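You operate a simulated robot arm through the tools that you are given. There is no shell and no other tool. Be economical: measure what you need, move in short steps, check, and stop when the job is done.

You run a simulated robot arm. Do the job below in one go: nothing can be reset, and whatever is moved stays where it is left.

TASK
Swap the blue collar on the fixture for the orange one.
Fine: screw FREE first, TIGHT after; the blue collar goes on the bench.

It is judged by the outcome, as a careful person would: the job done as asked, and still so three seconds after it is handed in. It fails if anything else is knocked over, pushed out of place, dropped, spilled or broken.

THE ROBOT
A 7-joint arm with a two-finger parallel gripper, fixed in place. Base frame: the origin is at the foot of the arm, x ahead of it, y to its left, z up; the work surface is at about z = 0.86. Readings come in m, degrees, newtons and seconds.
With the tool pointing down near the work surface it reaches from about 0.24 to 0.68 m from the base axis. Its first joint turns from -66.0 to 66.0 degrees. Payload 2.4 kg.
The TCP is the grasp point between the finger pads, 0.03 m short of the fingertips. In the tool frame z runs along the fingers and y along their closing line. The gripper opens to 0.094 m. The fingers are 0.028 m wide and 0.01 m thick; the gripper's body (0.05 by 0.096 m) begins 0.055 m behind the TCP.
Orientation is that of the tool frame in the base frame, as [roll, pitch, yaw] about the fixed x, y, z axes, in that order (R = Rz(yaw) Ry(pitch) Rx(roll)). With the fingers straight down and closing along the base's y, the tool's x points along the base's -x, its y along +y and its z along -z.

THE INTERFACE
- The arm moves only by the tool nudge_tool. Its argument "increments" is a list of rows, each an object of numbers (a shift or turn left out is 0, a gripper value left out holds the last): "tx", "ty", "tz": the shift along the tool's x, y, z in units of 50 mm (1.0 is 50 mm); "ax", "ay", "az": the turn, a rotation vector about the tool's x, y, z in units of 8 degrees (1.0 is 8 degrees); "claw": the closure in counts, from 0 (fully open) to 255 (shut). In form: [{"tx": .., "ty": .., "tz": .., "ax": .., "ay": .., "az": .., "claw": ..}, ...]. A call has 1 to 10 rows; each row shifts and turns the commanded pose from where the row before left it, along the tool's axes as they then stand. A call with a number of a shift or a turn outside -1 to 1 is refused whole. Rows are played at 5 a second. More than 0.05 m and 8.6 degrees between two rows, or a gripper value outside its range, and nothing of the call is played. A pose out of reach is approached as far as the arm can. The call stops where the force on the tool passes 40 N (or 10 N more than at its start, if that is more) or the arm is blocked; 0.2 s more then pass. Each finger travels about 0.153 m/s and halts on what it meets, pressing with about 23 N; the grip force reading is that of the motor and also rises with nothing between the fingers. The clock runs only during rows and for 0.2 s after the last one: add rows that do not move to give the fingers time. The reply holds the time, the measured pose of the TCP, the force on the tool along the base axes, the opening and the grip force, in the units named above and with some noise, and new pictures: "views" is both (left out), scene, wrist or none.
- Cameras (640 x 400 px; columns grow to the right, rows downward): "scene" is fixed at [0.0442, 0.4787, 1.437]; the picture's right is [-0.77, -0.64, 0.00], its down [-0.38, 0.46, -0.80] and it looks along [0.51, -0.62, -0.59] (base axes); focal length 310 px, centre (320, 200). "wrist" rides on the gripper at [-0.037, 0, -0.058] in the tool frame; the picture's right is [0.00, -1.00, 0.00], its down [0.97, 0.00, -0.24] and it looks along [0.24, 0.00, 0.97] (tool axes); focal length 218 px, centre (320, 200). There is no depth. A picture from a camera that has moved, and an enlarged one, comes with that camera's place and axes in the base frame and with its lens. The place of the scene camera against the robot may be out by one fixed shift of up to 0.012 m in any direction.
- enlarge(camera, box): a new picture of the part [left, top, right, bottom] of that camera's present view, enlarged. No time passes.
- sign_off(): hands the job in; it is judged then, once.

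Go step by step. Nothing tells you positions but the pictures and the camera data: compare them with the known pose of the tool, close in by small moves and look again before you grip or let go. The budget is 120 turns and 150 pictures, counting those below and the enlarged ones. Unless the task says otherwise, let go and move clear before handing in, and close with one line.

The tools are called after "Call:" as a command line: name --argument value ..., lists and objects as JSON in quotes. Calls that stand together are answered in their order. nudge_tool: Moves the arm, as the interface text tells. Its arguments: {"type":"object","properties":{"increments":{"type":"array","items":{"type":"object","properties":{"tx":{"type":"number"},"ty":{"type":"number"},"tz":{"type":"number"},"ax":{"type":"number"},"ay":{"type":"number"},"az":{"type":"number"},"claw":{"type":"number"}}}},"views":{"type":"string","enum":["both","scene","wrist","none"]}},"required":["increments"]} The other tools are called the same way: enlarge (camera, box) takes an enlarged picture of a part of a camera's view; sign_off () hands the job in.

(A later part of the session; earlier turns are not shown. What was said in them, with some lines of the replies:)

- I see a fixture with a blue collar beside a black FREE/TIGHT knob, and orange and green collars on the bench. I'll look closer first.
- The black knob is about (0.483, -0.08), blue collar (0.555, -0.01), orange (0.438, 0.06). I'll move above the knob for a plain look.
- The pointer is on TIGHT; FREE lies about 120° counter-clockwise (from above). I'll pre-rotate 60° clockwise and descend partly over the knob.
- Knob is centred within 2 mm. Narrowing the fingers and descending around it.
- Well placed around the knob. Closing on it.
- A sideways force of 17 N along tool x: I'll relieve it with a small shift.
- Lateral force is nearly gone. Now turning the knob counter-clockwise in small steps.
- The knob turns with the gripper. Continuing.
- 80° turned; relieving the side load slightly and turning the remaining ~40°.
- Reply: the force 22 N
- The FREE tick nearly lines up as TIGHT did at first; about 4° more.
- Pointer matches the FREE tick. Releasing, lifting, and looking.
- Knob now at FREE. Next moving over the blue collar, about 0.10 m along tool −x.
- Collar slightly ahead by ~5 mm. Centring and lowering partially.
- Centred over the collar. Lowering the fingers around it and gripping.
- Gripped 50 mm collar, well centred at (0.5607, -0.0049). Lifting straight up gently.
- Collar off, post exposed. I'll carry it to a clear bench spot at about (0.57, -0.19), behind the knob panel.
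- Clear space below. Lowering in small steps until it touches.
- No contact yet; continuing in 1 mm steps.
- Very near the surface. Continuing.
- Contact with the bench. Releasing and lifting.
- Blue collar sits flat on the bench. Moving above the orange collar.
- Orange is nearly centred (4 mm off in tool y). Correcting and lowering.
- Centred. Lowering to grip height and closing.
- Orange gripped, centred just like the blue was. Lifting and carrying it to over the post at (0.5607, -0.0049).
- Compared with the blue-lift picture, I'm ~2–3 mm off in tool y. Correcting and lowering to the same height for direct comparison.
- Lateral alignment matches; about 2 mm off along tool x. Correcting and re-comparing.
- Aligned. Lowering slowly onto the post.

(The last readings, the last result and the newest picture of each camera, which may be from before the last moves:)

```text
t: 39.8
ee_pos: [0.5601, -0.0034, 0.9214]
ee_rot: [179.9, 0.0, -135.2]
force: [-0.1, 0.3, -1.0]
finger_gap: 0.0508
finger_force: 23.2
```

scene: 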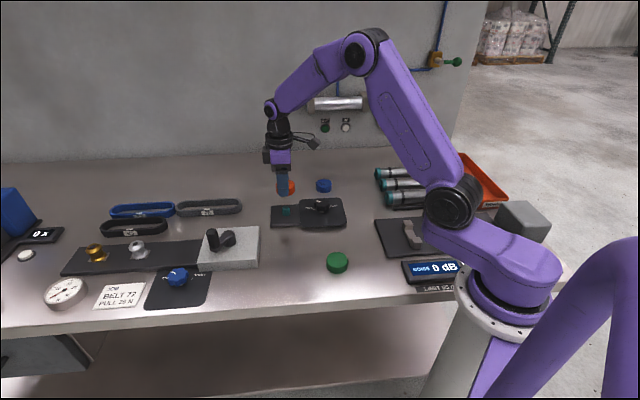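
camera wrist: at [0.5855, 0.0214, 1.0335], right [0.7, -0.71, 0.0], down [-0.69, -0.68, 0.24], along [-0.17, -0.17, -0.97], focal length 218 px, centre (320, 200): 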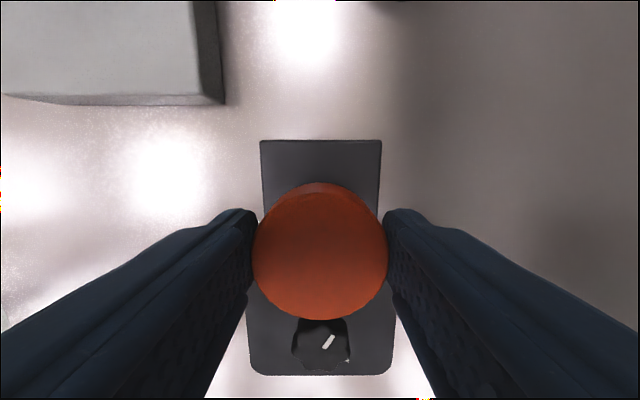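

No resistance, so the post has likely entered the bore. Continuing.

Call:
nudge_tool --increments '[{"tz": 0.06}, {"tz": 0.06}, {"tz": 0.05}, {"tz": 0.04}, {}]' --views "both"

Call:
enlarge --camera "scene" --box '[250, 150, 350, 250]'

```text
t: 41.0
ee_pos: [0.56, -0.0033, 0.9087]
ee_rot: [180.0, 0.0, -135.2]
force: [-0.7, -0.7, -0.4]
finger_gap: 0.0503
finger_force: 22.9
camera wrist: at [0.585, 0.0224, 0.9672], right [0.7, -0.71, 0.0], down [-0.69, -0.68, 0.24], along [-0.17, -0.17, -0.97], focal length 218 px, centre (320, 200)
```

scene: 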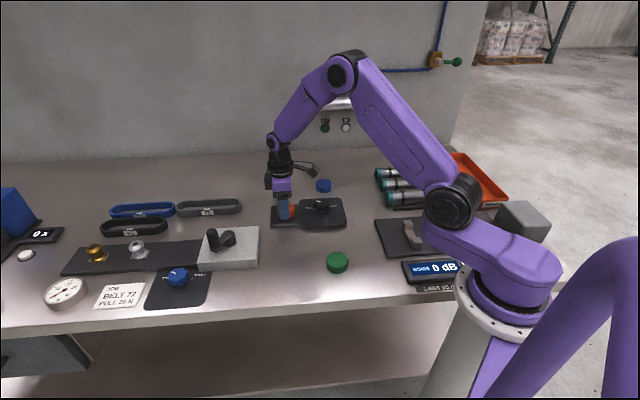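
wrist: 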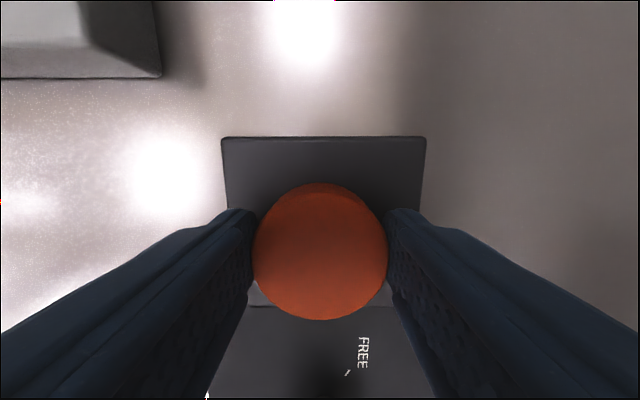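

```text
4.00 times, centred on (300, 200) of scene
camera zoom: at [0.0442, 0.4787, 1.437], right [-0.77, -0.64, 0.0], down [-0.38, 0.46, -0.8], along [0.51, -0.62, -0.59], focal length 1239 px, centre (400, 200)
```

zoom: 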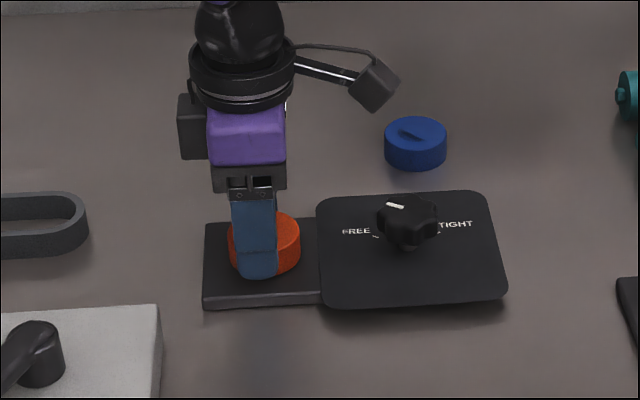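

Nearly there, ~3 mm above seat, no load. Continuing in 1 mm steps.

Call:
nudge_tool --increments '[{"tz": 0.02}, {"tz": 0.02}, {}]' --views "none"

```text
t: 41.8
ee_pos: [0.5594, -0.0039, 0.9089]
ee_rot: [-180.0, -0.1, -135.2]
force: [-1.1, -0.5, 0.3]
finger_gap: 0.0503
finger_force: 22.6
```

Call:
nudge_tool --increments '[{"tz": 0.02}, {"tz": 0.02}, {}]' --views "none"

```text
t: 42.6
ee_pos: [0.5599, -0.0025, 0.9059]
ee_rot: [-180.0, 0.0, -135.2]
force: [-4.4, -0.6, 16.6]
finger_gap: 0.0509
finger_force: 22.2
```

Contact at z ≈ 0.906, the seat height of the blue one. Checking.

Call:
enlarge --camera "wrist" --box '[200, 120, 440, 400]'

Call:
enlarge --camera "scene" --box '[260, 180, 320, 240]'

```text
1.43 times, centred on (320, 260) of wrist
camera zoom: at [0.5852, 0.0222, 0.9642], right [0.7, -0.71, 0.0], down [-0.69, -0.68, 0.24], along [-0.17, -0.17, -0.97], focal length 312 px, centre (320, 114)
```

zoom: 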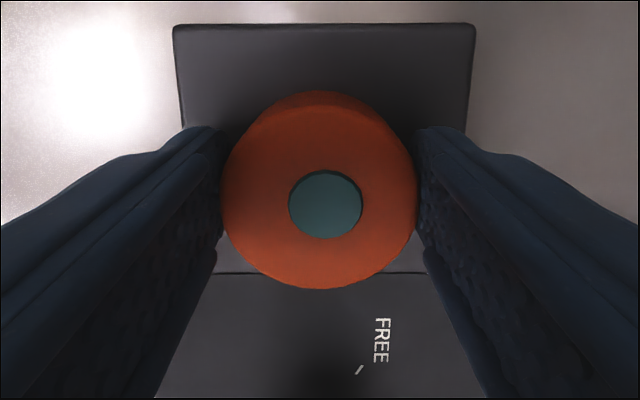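

```text
6.67 times, centred on (290, 210) of scene
camera zoom: at [0.0438, 0.4787, 1.437], right [-0.77, -0.64, 0.0], down [-0.38, 0.46, -0.8], along [0.51, -0.62, -0.59], focal length 2064 px, centre (520, 133)
```

zoom: 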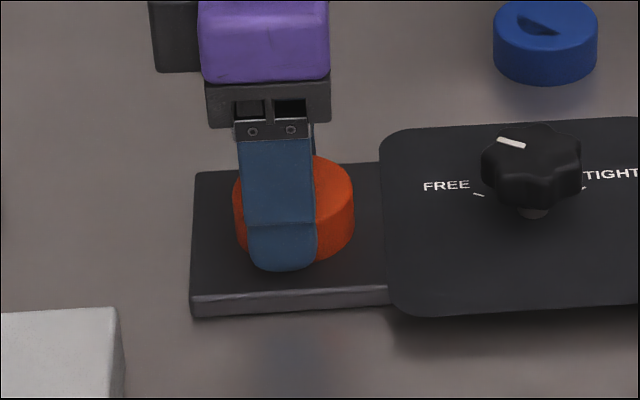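

Seated with the post showing through, about 1.5 mm eccentric. I'll ease the load and centre it, then release.

Call:
nudge_tool --increments '[{"tz": -0.02}, {"ty": -0.03}, {}]' --views "wrist"

Call:
enlarge --camera "wrist" --box '[200, 120, 440, 400]'

```text
t: 43.4
ee_pos: [0.5609, -0.006, 0.9068]
ee_rot: [180.0, 0.0, -135.2]
force: [0.2, 0.1, -0.4]
finger_gap: 0.0508
finger_force: 22.8
camera wrist: at [0.586, 0.0205, 0.9641], right [0.7, -0.71, 0.0], down [-0.69, -0.68, 0.24], along [-0.17, -0.17, -0.97], focal length 218 px, centre (320, 200)
```

wrist: 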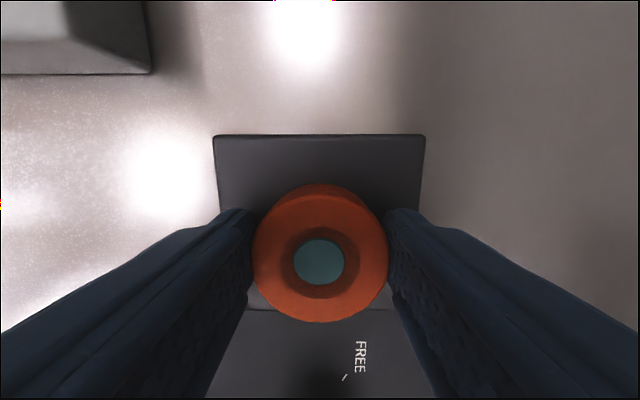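

```text
1.43 times, centred on (320, 260) of wrist
camera zoom: at [0.586, 0.0205, 0.9641], right [0.7, -0.71, 0.0], down [-0.69, -0.68, 0.24], along [-0.17, -0.17, -0.97], focal length 312 px, centre (320, 114)
```

zoom: 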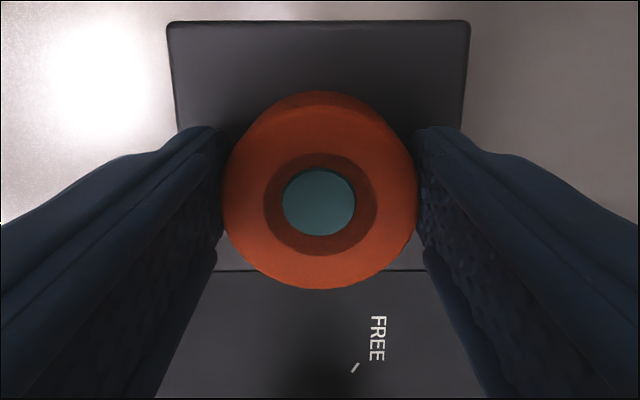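

Concentric and unloaded. Releasing, lifting, and going back over the knob.

Call:
nudge_tool --increments '[{"claw": 75}, {}, {"tz": -0.3}, {"tz": -0.8}, {"tz": -0.8}, {"tx": 0.72}, {"tx": 0.71}, {"tx": 0.71}, {}]' --views "both"

Call:
enlarge --camera "scene" --box '[250, 150, 350, 250]'

Call:
enlarge --camera "wrist" --box '[240, 0, 400, 240]'

```text
t: 45.4
ee_pos: [0.4869, -0.0811, 0.9975]
ee_rot: [180.0, 0.0, -135.2]
force: [0.0, -0.7, -0.6]
finger_gap: 0.0665
finger_force: 0.0
camera wrist: at [0.512, -0.0545, 1.0559], right [0.7, -0.71, 0.0], down [-0.69, -0.68, 0.24], along [-0.17, -0.17, -0.97], focal length 218 px, centre (320, 200)
```

scene: 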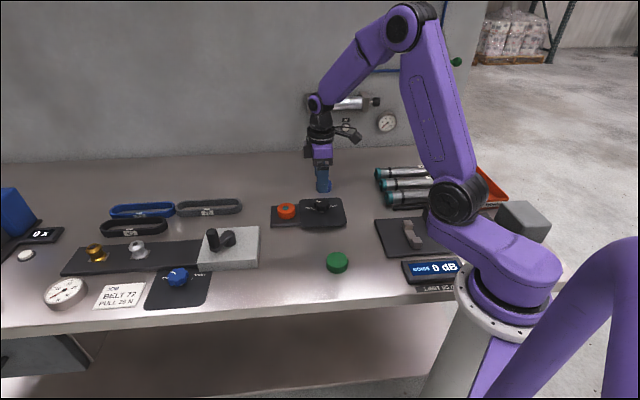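
wrist: 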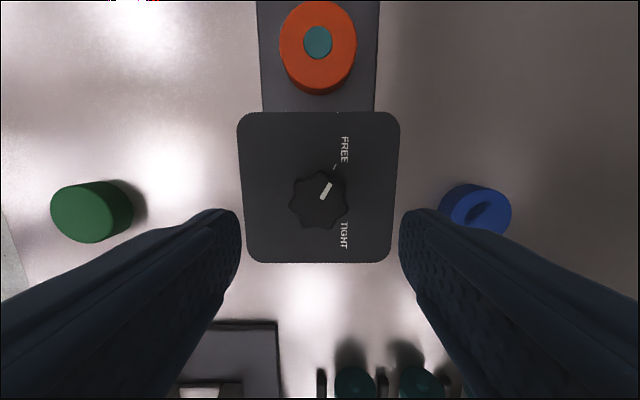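

```text
4.00 times, centred on (300, 200) of scene
camera zoom: at [0.0442, 0.4787, 1.437], right [-0.77, -0.64, 0.0], down [-0.38, 0.46, -0.8], along [0.51, -0.62, -0.59], focal length 1239 px, centre (400, 200)
```

zoom: 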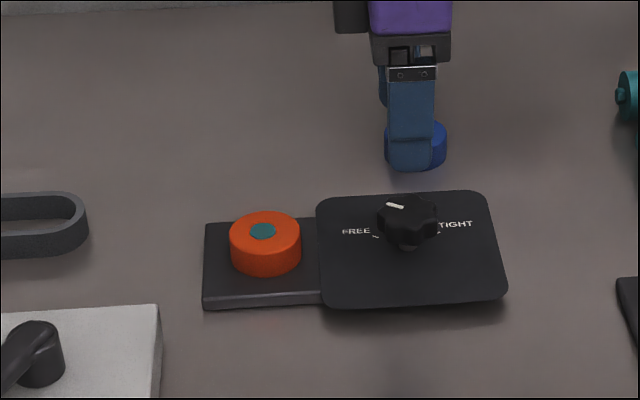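

```text
1.67 times, centred on (320, 120) of wrist
camera zoom: at [0.512, -0.0545, 1.0559], right [0.7, -0.71, 0.0], down [-0.69, -0.68, 0.24], along [-0.17, -0.17, -0.97], focal length 364 px, centre (320, 333)
```

zoom: 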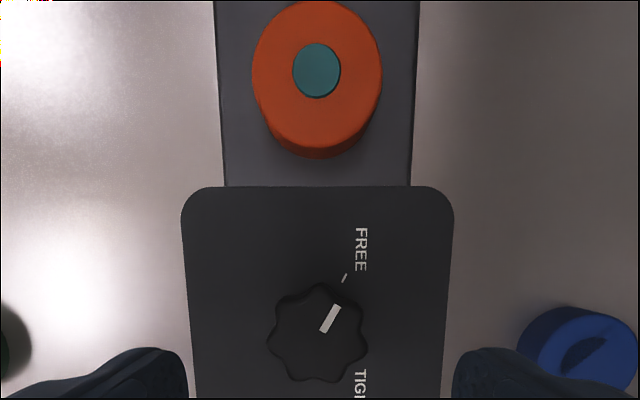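

Orange is well seated. Rotating to match the release angle and descending around the knob.

Call:
nudge_tool --increments '[{"az": -1}, {"az": -0.95}, {"tz": 0.5}, {"tz": 0.5}, {"tz": 0.4}, {"tz": 0.2}, {"tz": 0.18}, {}]' --views "wrist"

```text
t: 47.2
ee_pos: [0.4849, -0.0812, 0.9105]
ee_rot: [-180.0, -0.1, -119.6]
force: [-0.7, 0.6, -0.6]
finger_gap: 0.0663
finger_force: 0.1
camera wrist: at [0.5022, -0.0485, 0.9691], right [0.87, -0.49, 0.0], down [-0.48, -0.84, 0.24], along [-0.12, -0.21, -0.97], focal length 218 px, centre (320, 200)
```

wrist: 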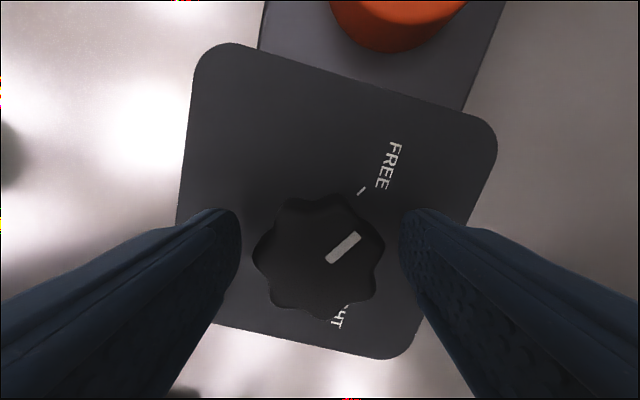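

Good fit around the knob. Closing.

Call:
nudge_tool --increments '[{"claw": 255, "tz": 0.03}, {}, {}]' --views "none"

```text
t: 48.0
ee_pos: [0.486, -0.0813, 0.9118]
ee_rot: [-179.9, 0.1, -119.6]
force: [-4.1, 0.1, 25.5]
finger_gap: 0.042
finger_force: 44.8
```

An upward load of 25 N; easing upward a little.

Call:
nudge_tool --increments '[{"tz": -0.05}, {}]' --views "none"

```text
t: 48.6
ee_pos: [0.4845, -0.0799, 0.9117]
ee_rot: [179.9, 0.0, -119.7]
force: [5.9, -4.7, -27.8]
finger_gap: 0.0424
finger_force: 45.1
```

Call:
nudge_tool --increments '[{"tz": 0.025}, {}]' --views "none"

```text
t: 49.2
ee_pos: [0.4861, -0.0794, 0.9123]
ee_rot: [179.9, 0.0, -119.6]
force: [-2.3, -3.0, -13.7]
finger_gap: 0.0421
finger_force: 45.5
```

Load is small. Turning clockwise toward TIGHT.

Call:
nudge_tool --increments '[{"az": 0.6, "tz": 0.012}, {"az": 0.6}, {"az": 0.6}, {"az": 0.6}, {"az": 0.6}, {"az": 0.6}, {"az": 0.6}, {"az": 0.6}]' --views "wrist"

```text
t: 51.0
ee_pos: [0.4869, -0.0802, 0.9118]
ee_rot: [180.0, 0.1, -158.0]
force: [4.3, -11.7, -23.1]
finger_gap: 0.0422
finger_force: 45.2
camera wrist: at [0.5188, -0.0675, 0.969], right [0.37, -0.93, 0.0], down [-0.9, -0.36, 0.24], along [-0.22, -0.09, -0.97], focal length 218 px, centre (320, 200)
```

wrist: 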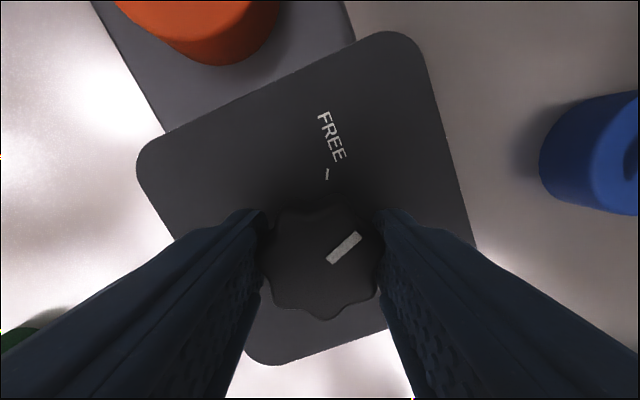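

Turning well. Relieving a bit and continuing.

Call:
nudge_tool --increments '[{"ty": -0.02, "tz": 0.025}, {"az": 0.6}, {"az": 0.6}, {"az": 0.6}, {"az": 0.6}, {"az": 0.6}, {"az": 0.6}, {"az": 0.6}, {"az": 0.6}]' --views "none"

```text
t: 53.0
ee_pos: [0.486, -0.0823, 0.9115]
ee_rot: [179.9, 0.2, 163.3]
force: [-4.2, -4.3, 27.9]
finger_gap: 0.0423
finger_force: 44.7
```

Call:
nudge_tool --increments '[{"tz": -0.02}, {"az": 0.5}, {"az": 0.5}, {"az": 0.5}, {"az": 0.5}, {"az": 0.5}, {"az": 0.5}, {"az": 0.5}, {"az": 0.5}]' --views "wrist"

```text
t: 55.0
ee_pos: [0.4851, -0.0824, 0.9124]
ee_rot: [-179.9, 0.1, 131.4]
force: [-1.8, -20.0, -5.8]
finger_gap: 0.0422
finger_force: 45.2
camera wrist: at [0.5086, -0.1108, 0.9688], right [-0.75, -0.66, 0.0], down [-0.64, 0.73, 0.24], along [-0.16, 0.18, -0.97], focal length 218 px, centre (320, 200)
```

wrist: 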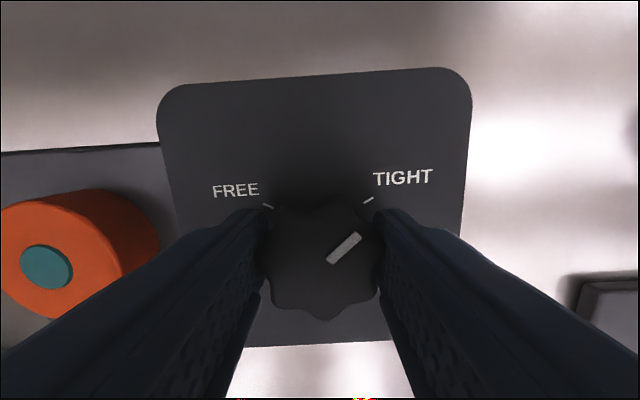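

About 11° remain. Relieving the side force and finishing.

Call:
nudge_tool --increments '[{"tx": -0.025, "ty": -0.02}, {"az": 0.5}, {"az": 0.5}, {"az": 0.4}, {}]' --views "wrist"

```text
t: 56.2
ee_pos: [0.4859, -0.0822, 0.9106]
ee_rot: [-180.0, -0.1, 120.3]
force: [-5.4, -11.4, -5.9]
finger_gap: 0.0424
finger_force: 45.5
camera wrist: at [0.5027, -0.1152, 0.9688], right [-0.86, -0.51, 0.0], down [-0.49, 0.84, 0.24], along [-0.12, 0.21, -0.97], focal length 218 px, centre (320, 200)
```

wrist: 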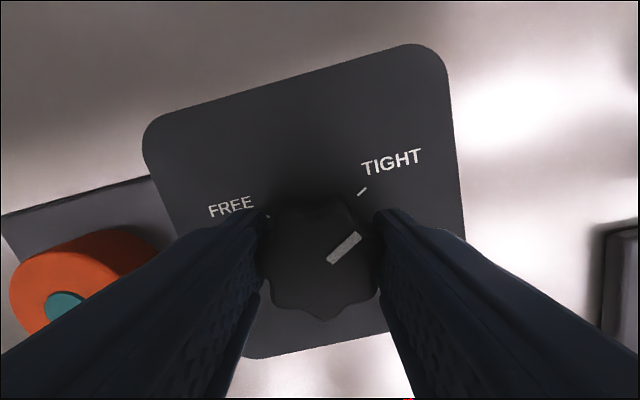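

Matches the original TIGHT to within ~2°. A final small nudge, then release and lift away.

Call:
nudge_tool --increments '[{"az": 0.35}, {}, {"claw": 75}, {}, {}, {"tz": -0.5}, {"tz": -0.8}, {"tz": -0.9}, {}]' --views "both"

Call:
enlarge --camera "wrist" --box '[220, 80, 420, 240]'

Call:
enlarge --camera "scene" --box '[260, 170, 360, 270]'

```text
t: 58.2
ee_pos: [0.4848, -0.0836, 1.0235]
ee_rot: [180.0, 0.0, 117.5]
force: [-0.6, 0.3, 0.4]
finger_gap: 0.0661
finger_force: 0.2
camera wrist: at [0.5015, -0.1157, 1.0806], right [-0.89, -0.46, 0.0], down [-0.45, 0.86, 0.24], along [-0.11, 0.21, -0.97], focal length 218 px, centre (320, 200)
```

scene: 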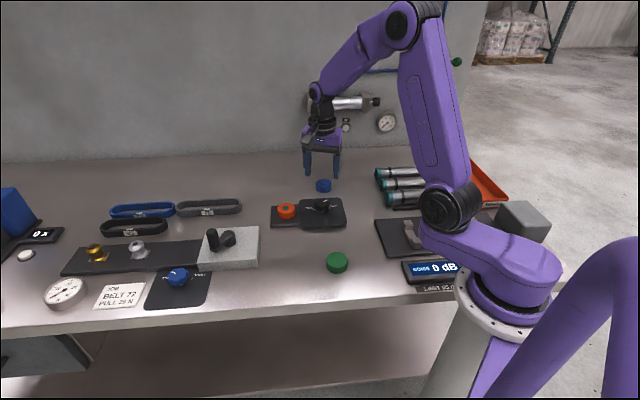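
wrist: 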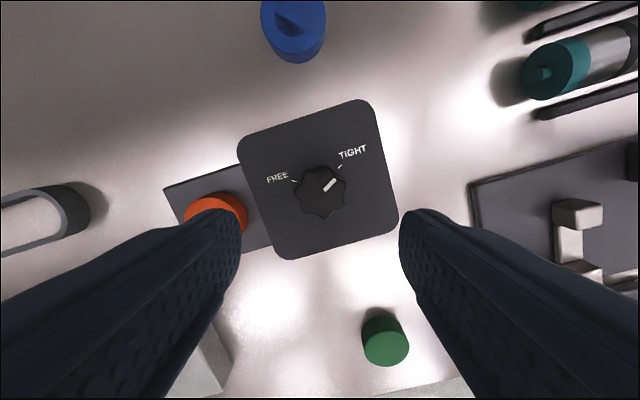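

```text
2.50 times, centred on (320, 160) of wrist
camera zoom: at [0.5015, -0.1157, 1.0806], right [-0.89, -0.46, 0.0], down [-0.45, 0.86, 0.24], along [-0.11, 0.21, -0.97], focal length 546 px, centre (320, 300)
```

zoom: 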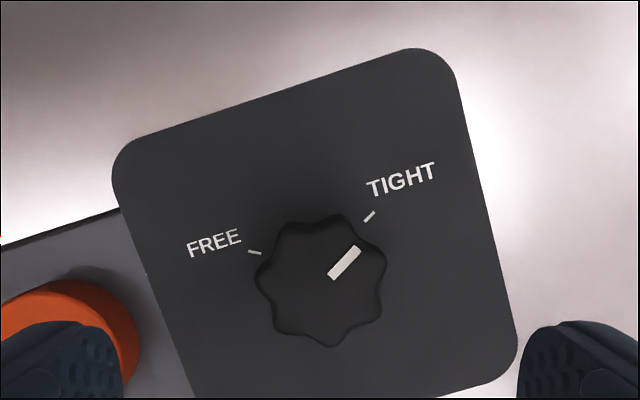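

```text
4.00 times, centred on (310, 220) of scene
camera zoom: at [0.0442, 0.4787, 1.437], right [-0.77, -0.64, 0.0], down [-0.38, 0.46, -0.8], along [0.51, -0.62, -0.59], focal length 1239 px, centre (360, 120)
```

zoom: 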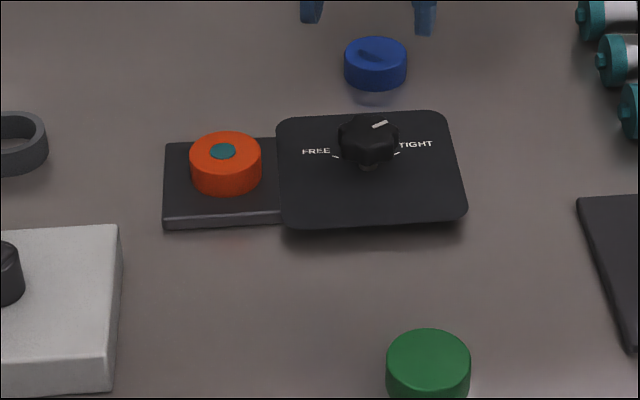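

The orange collar is seated on the post, the knob points at TIGHT, the blue collar lies on the bench, and the gripper is open and clear. I'm handing in.

Call:
sign_off

```text
The job is handed in.
```

The orange collar is on the fixture with the screw at TIGHT, the blue collar is on the bench behind the knob panel, and I saw nothing else disturbed.
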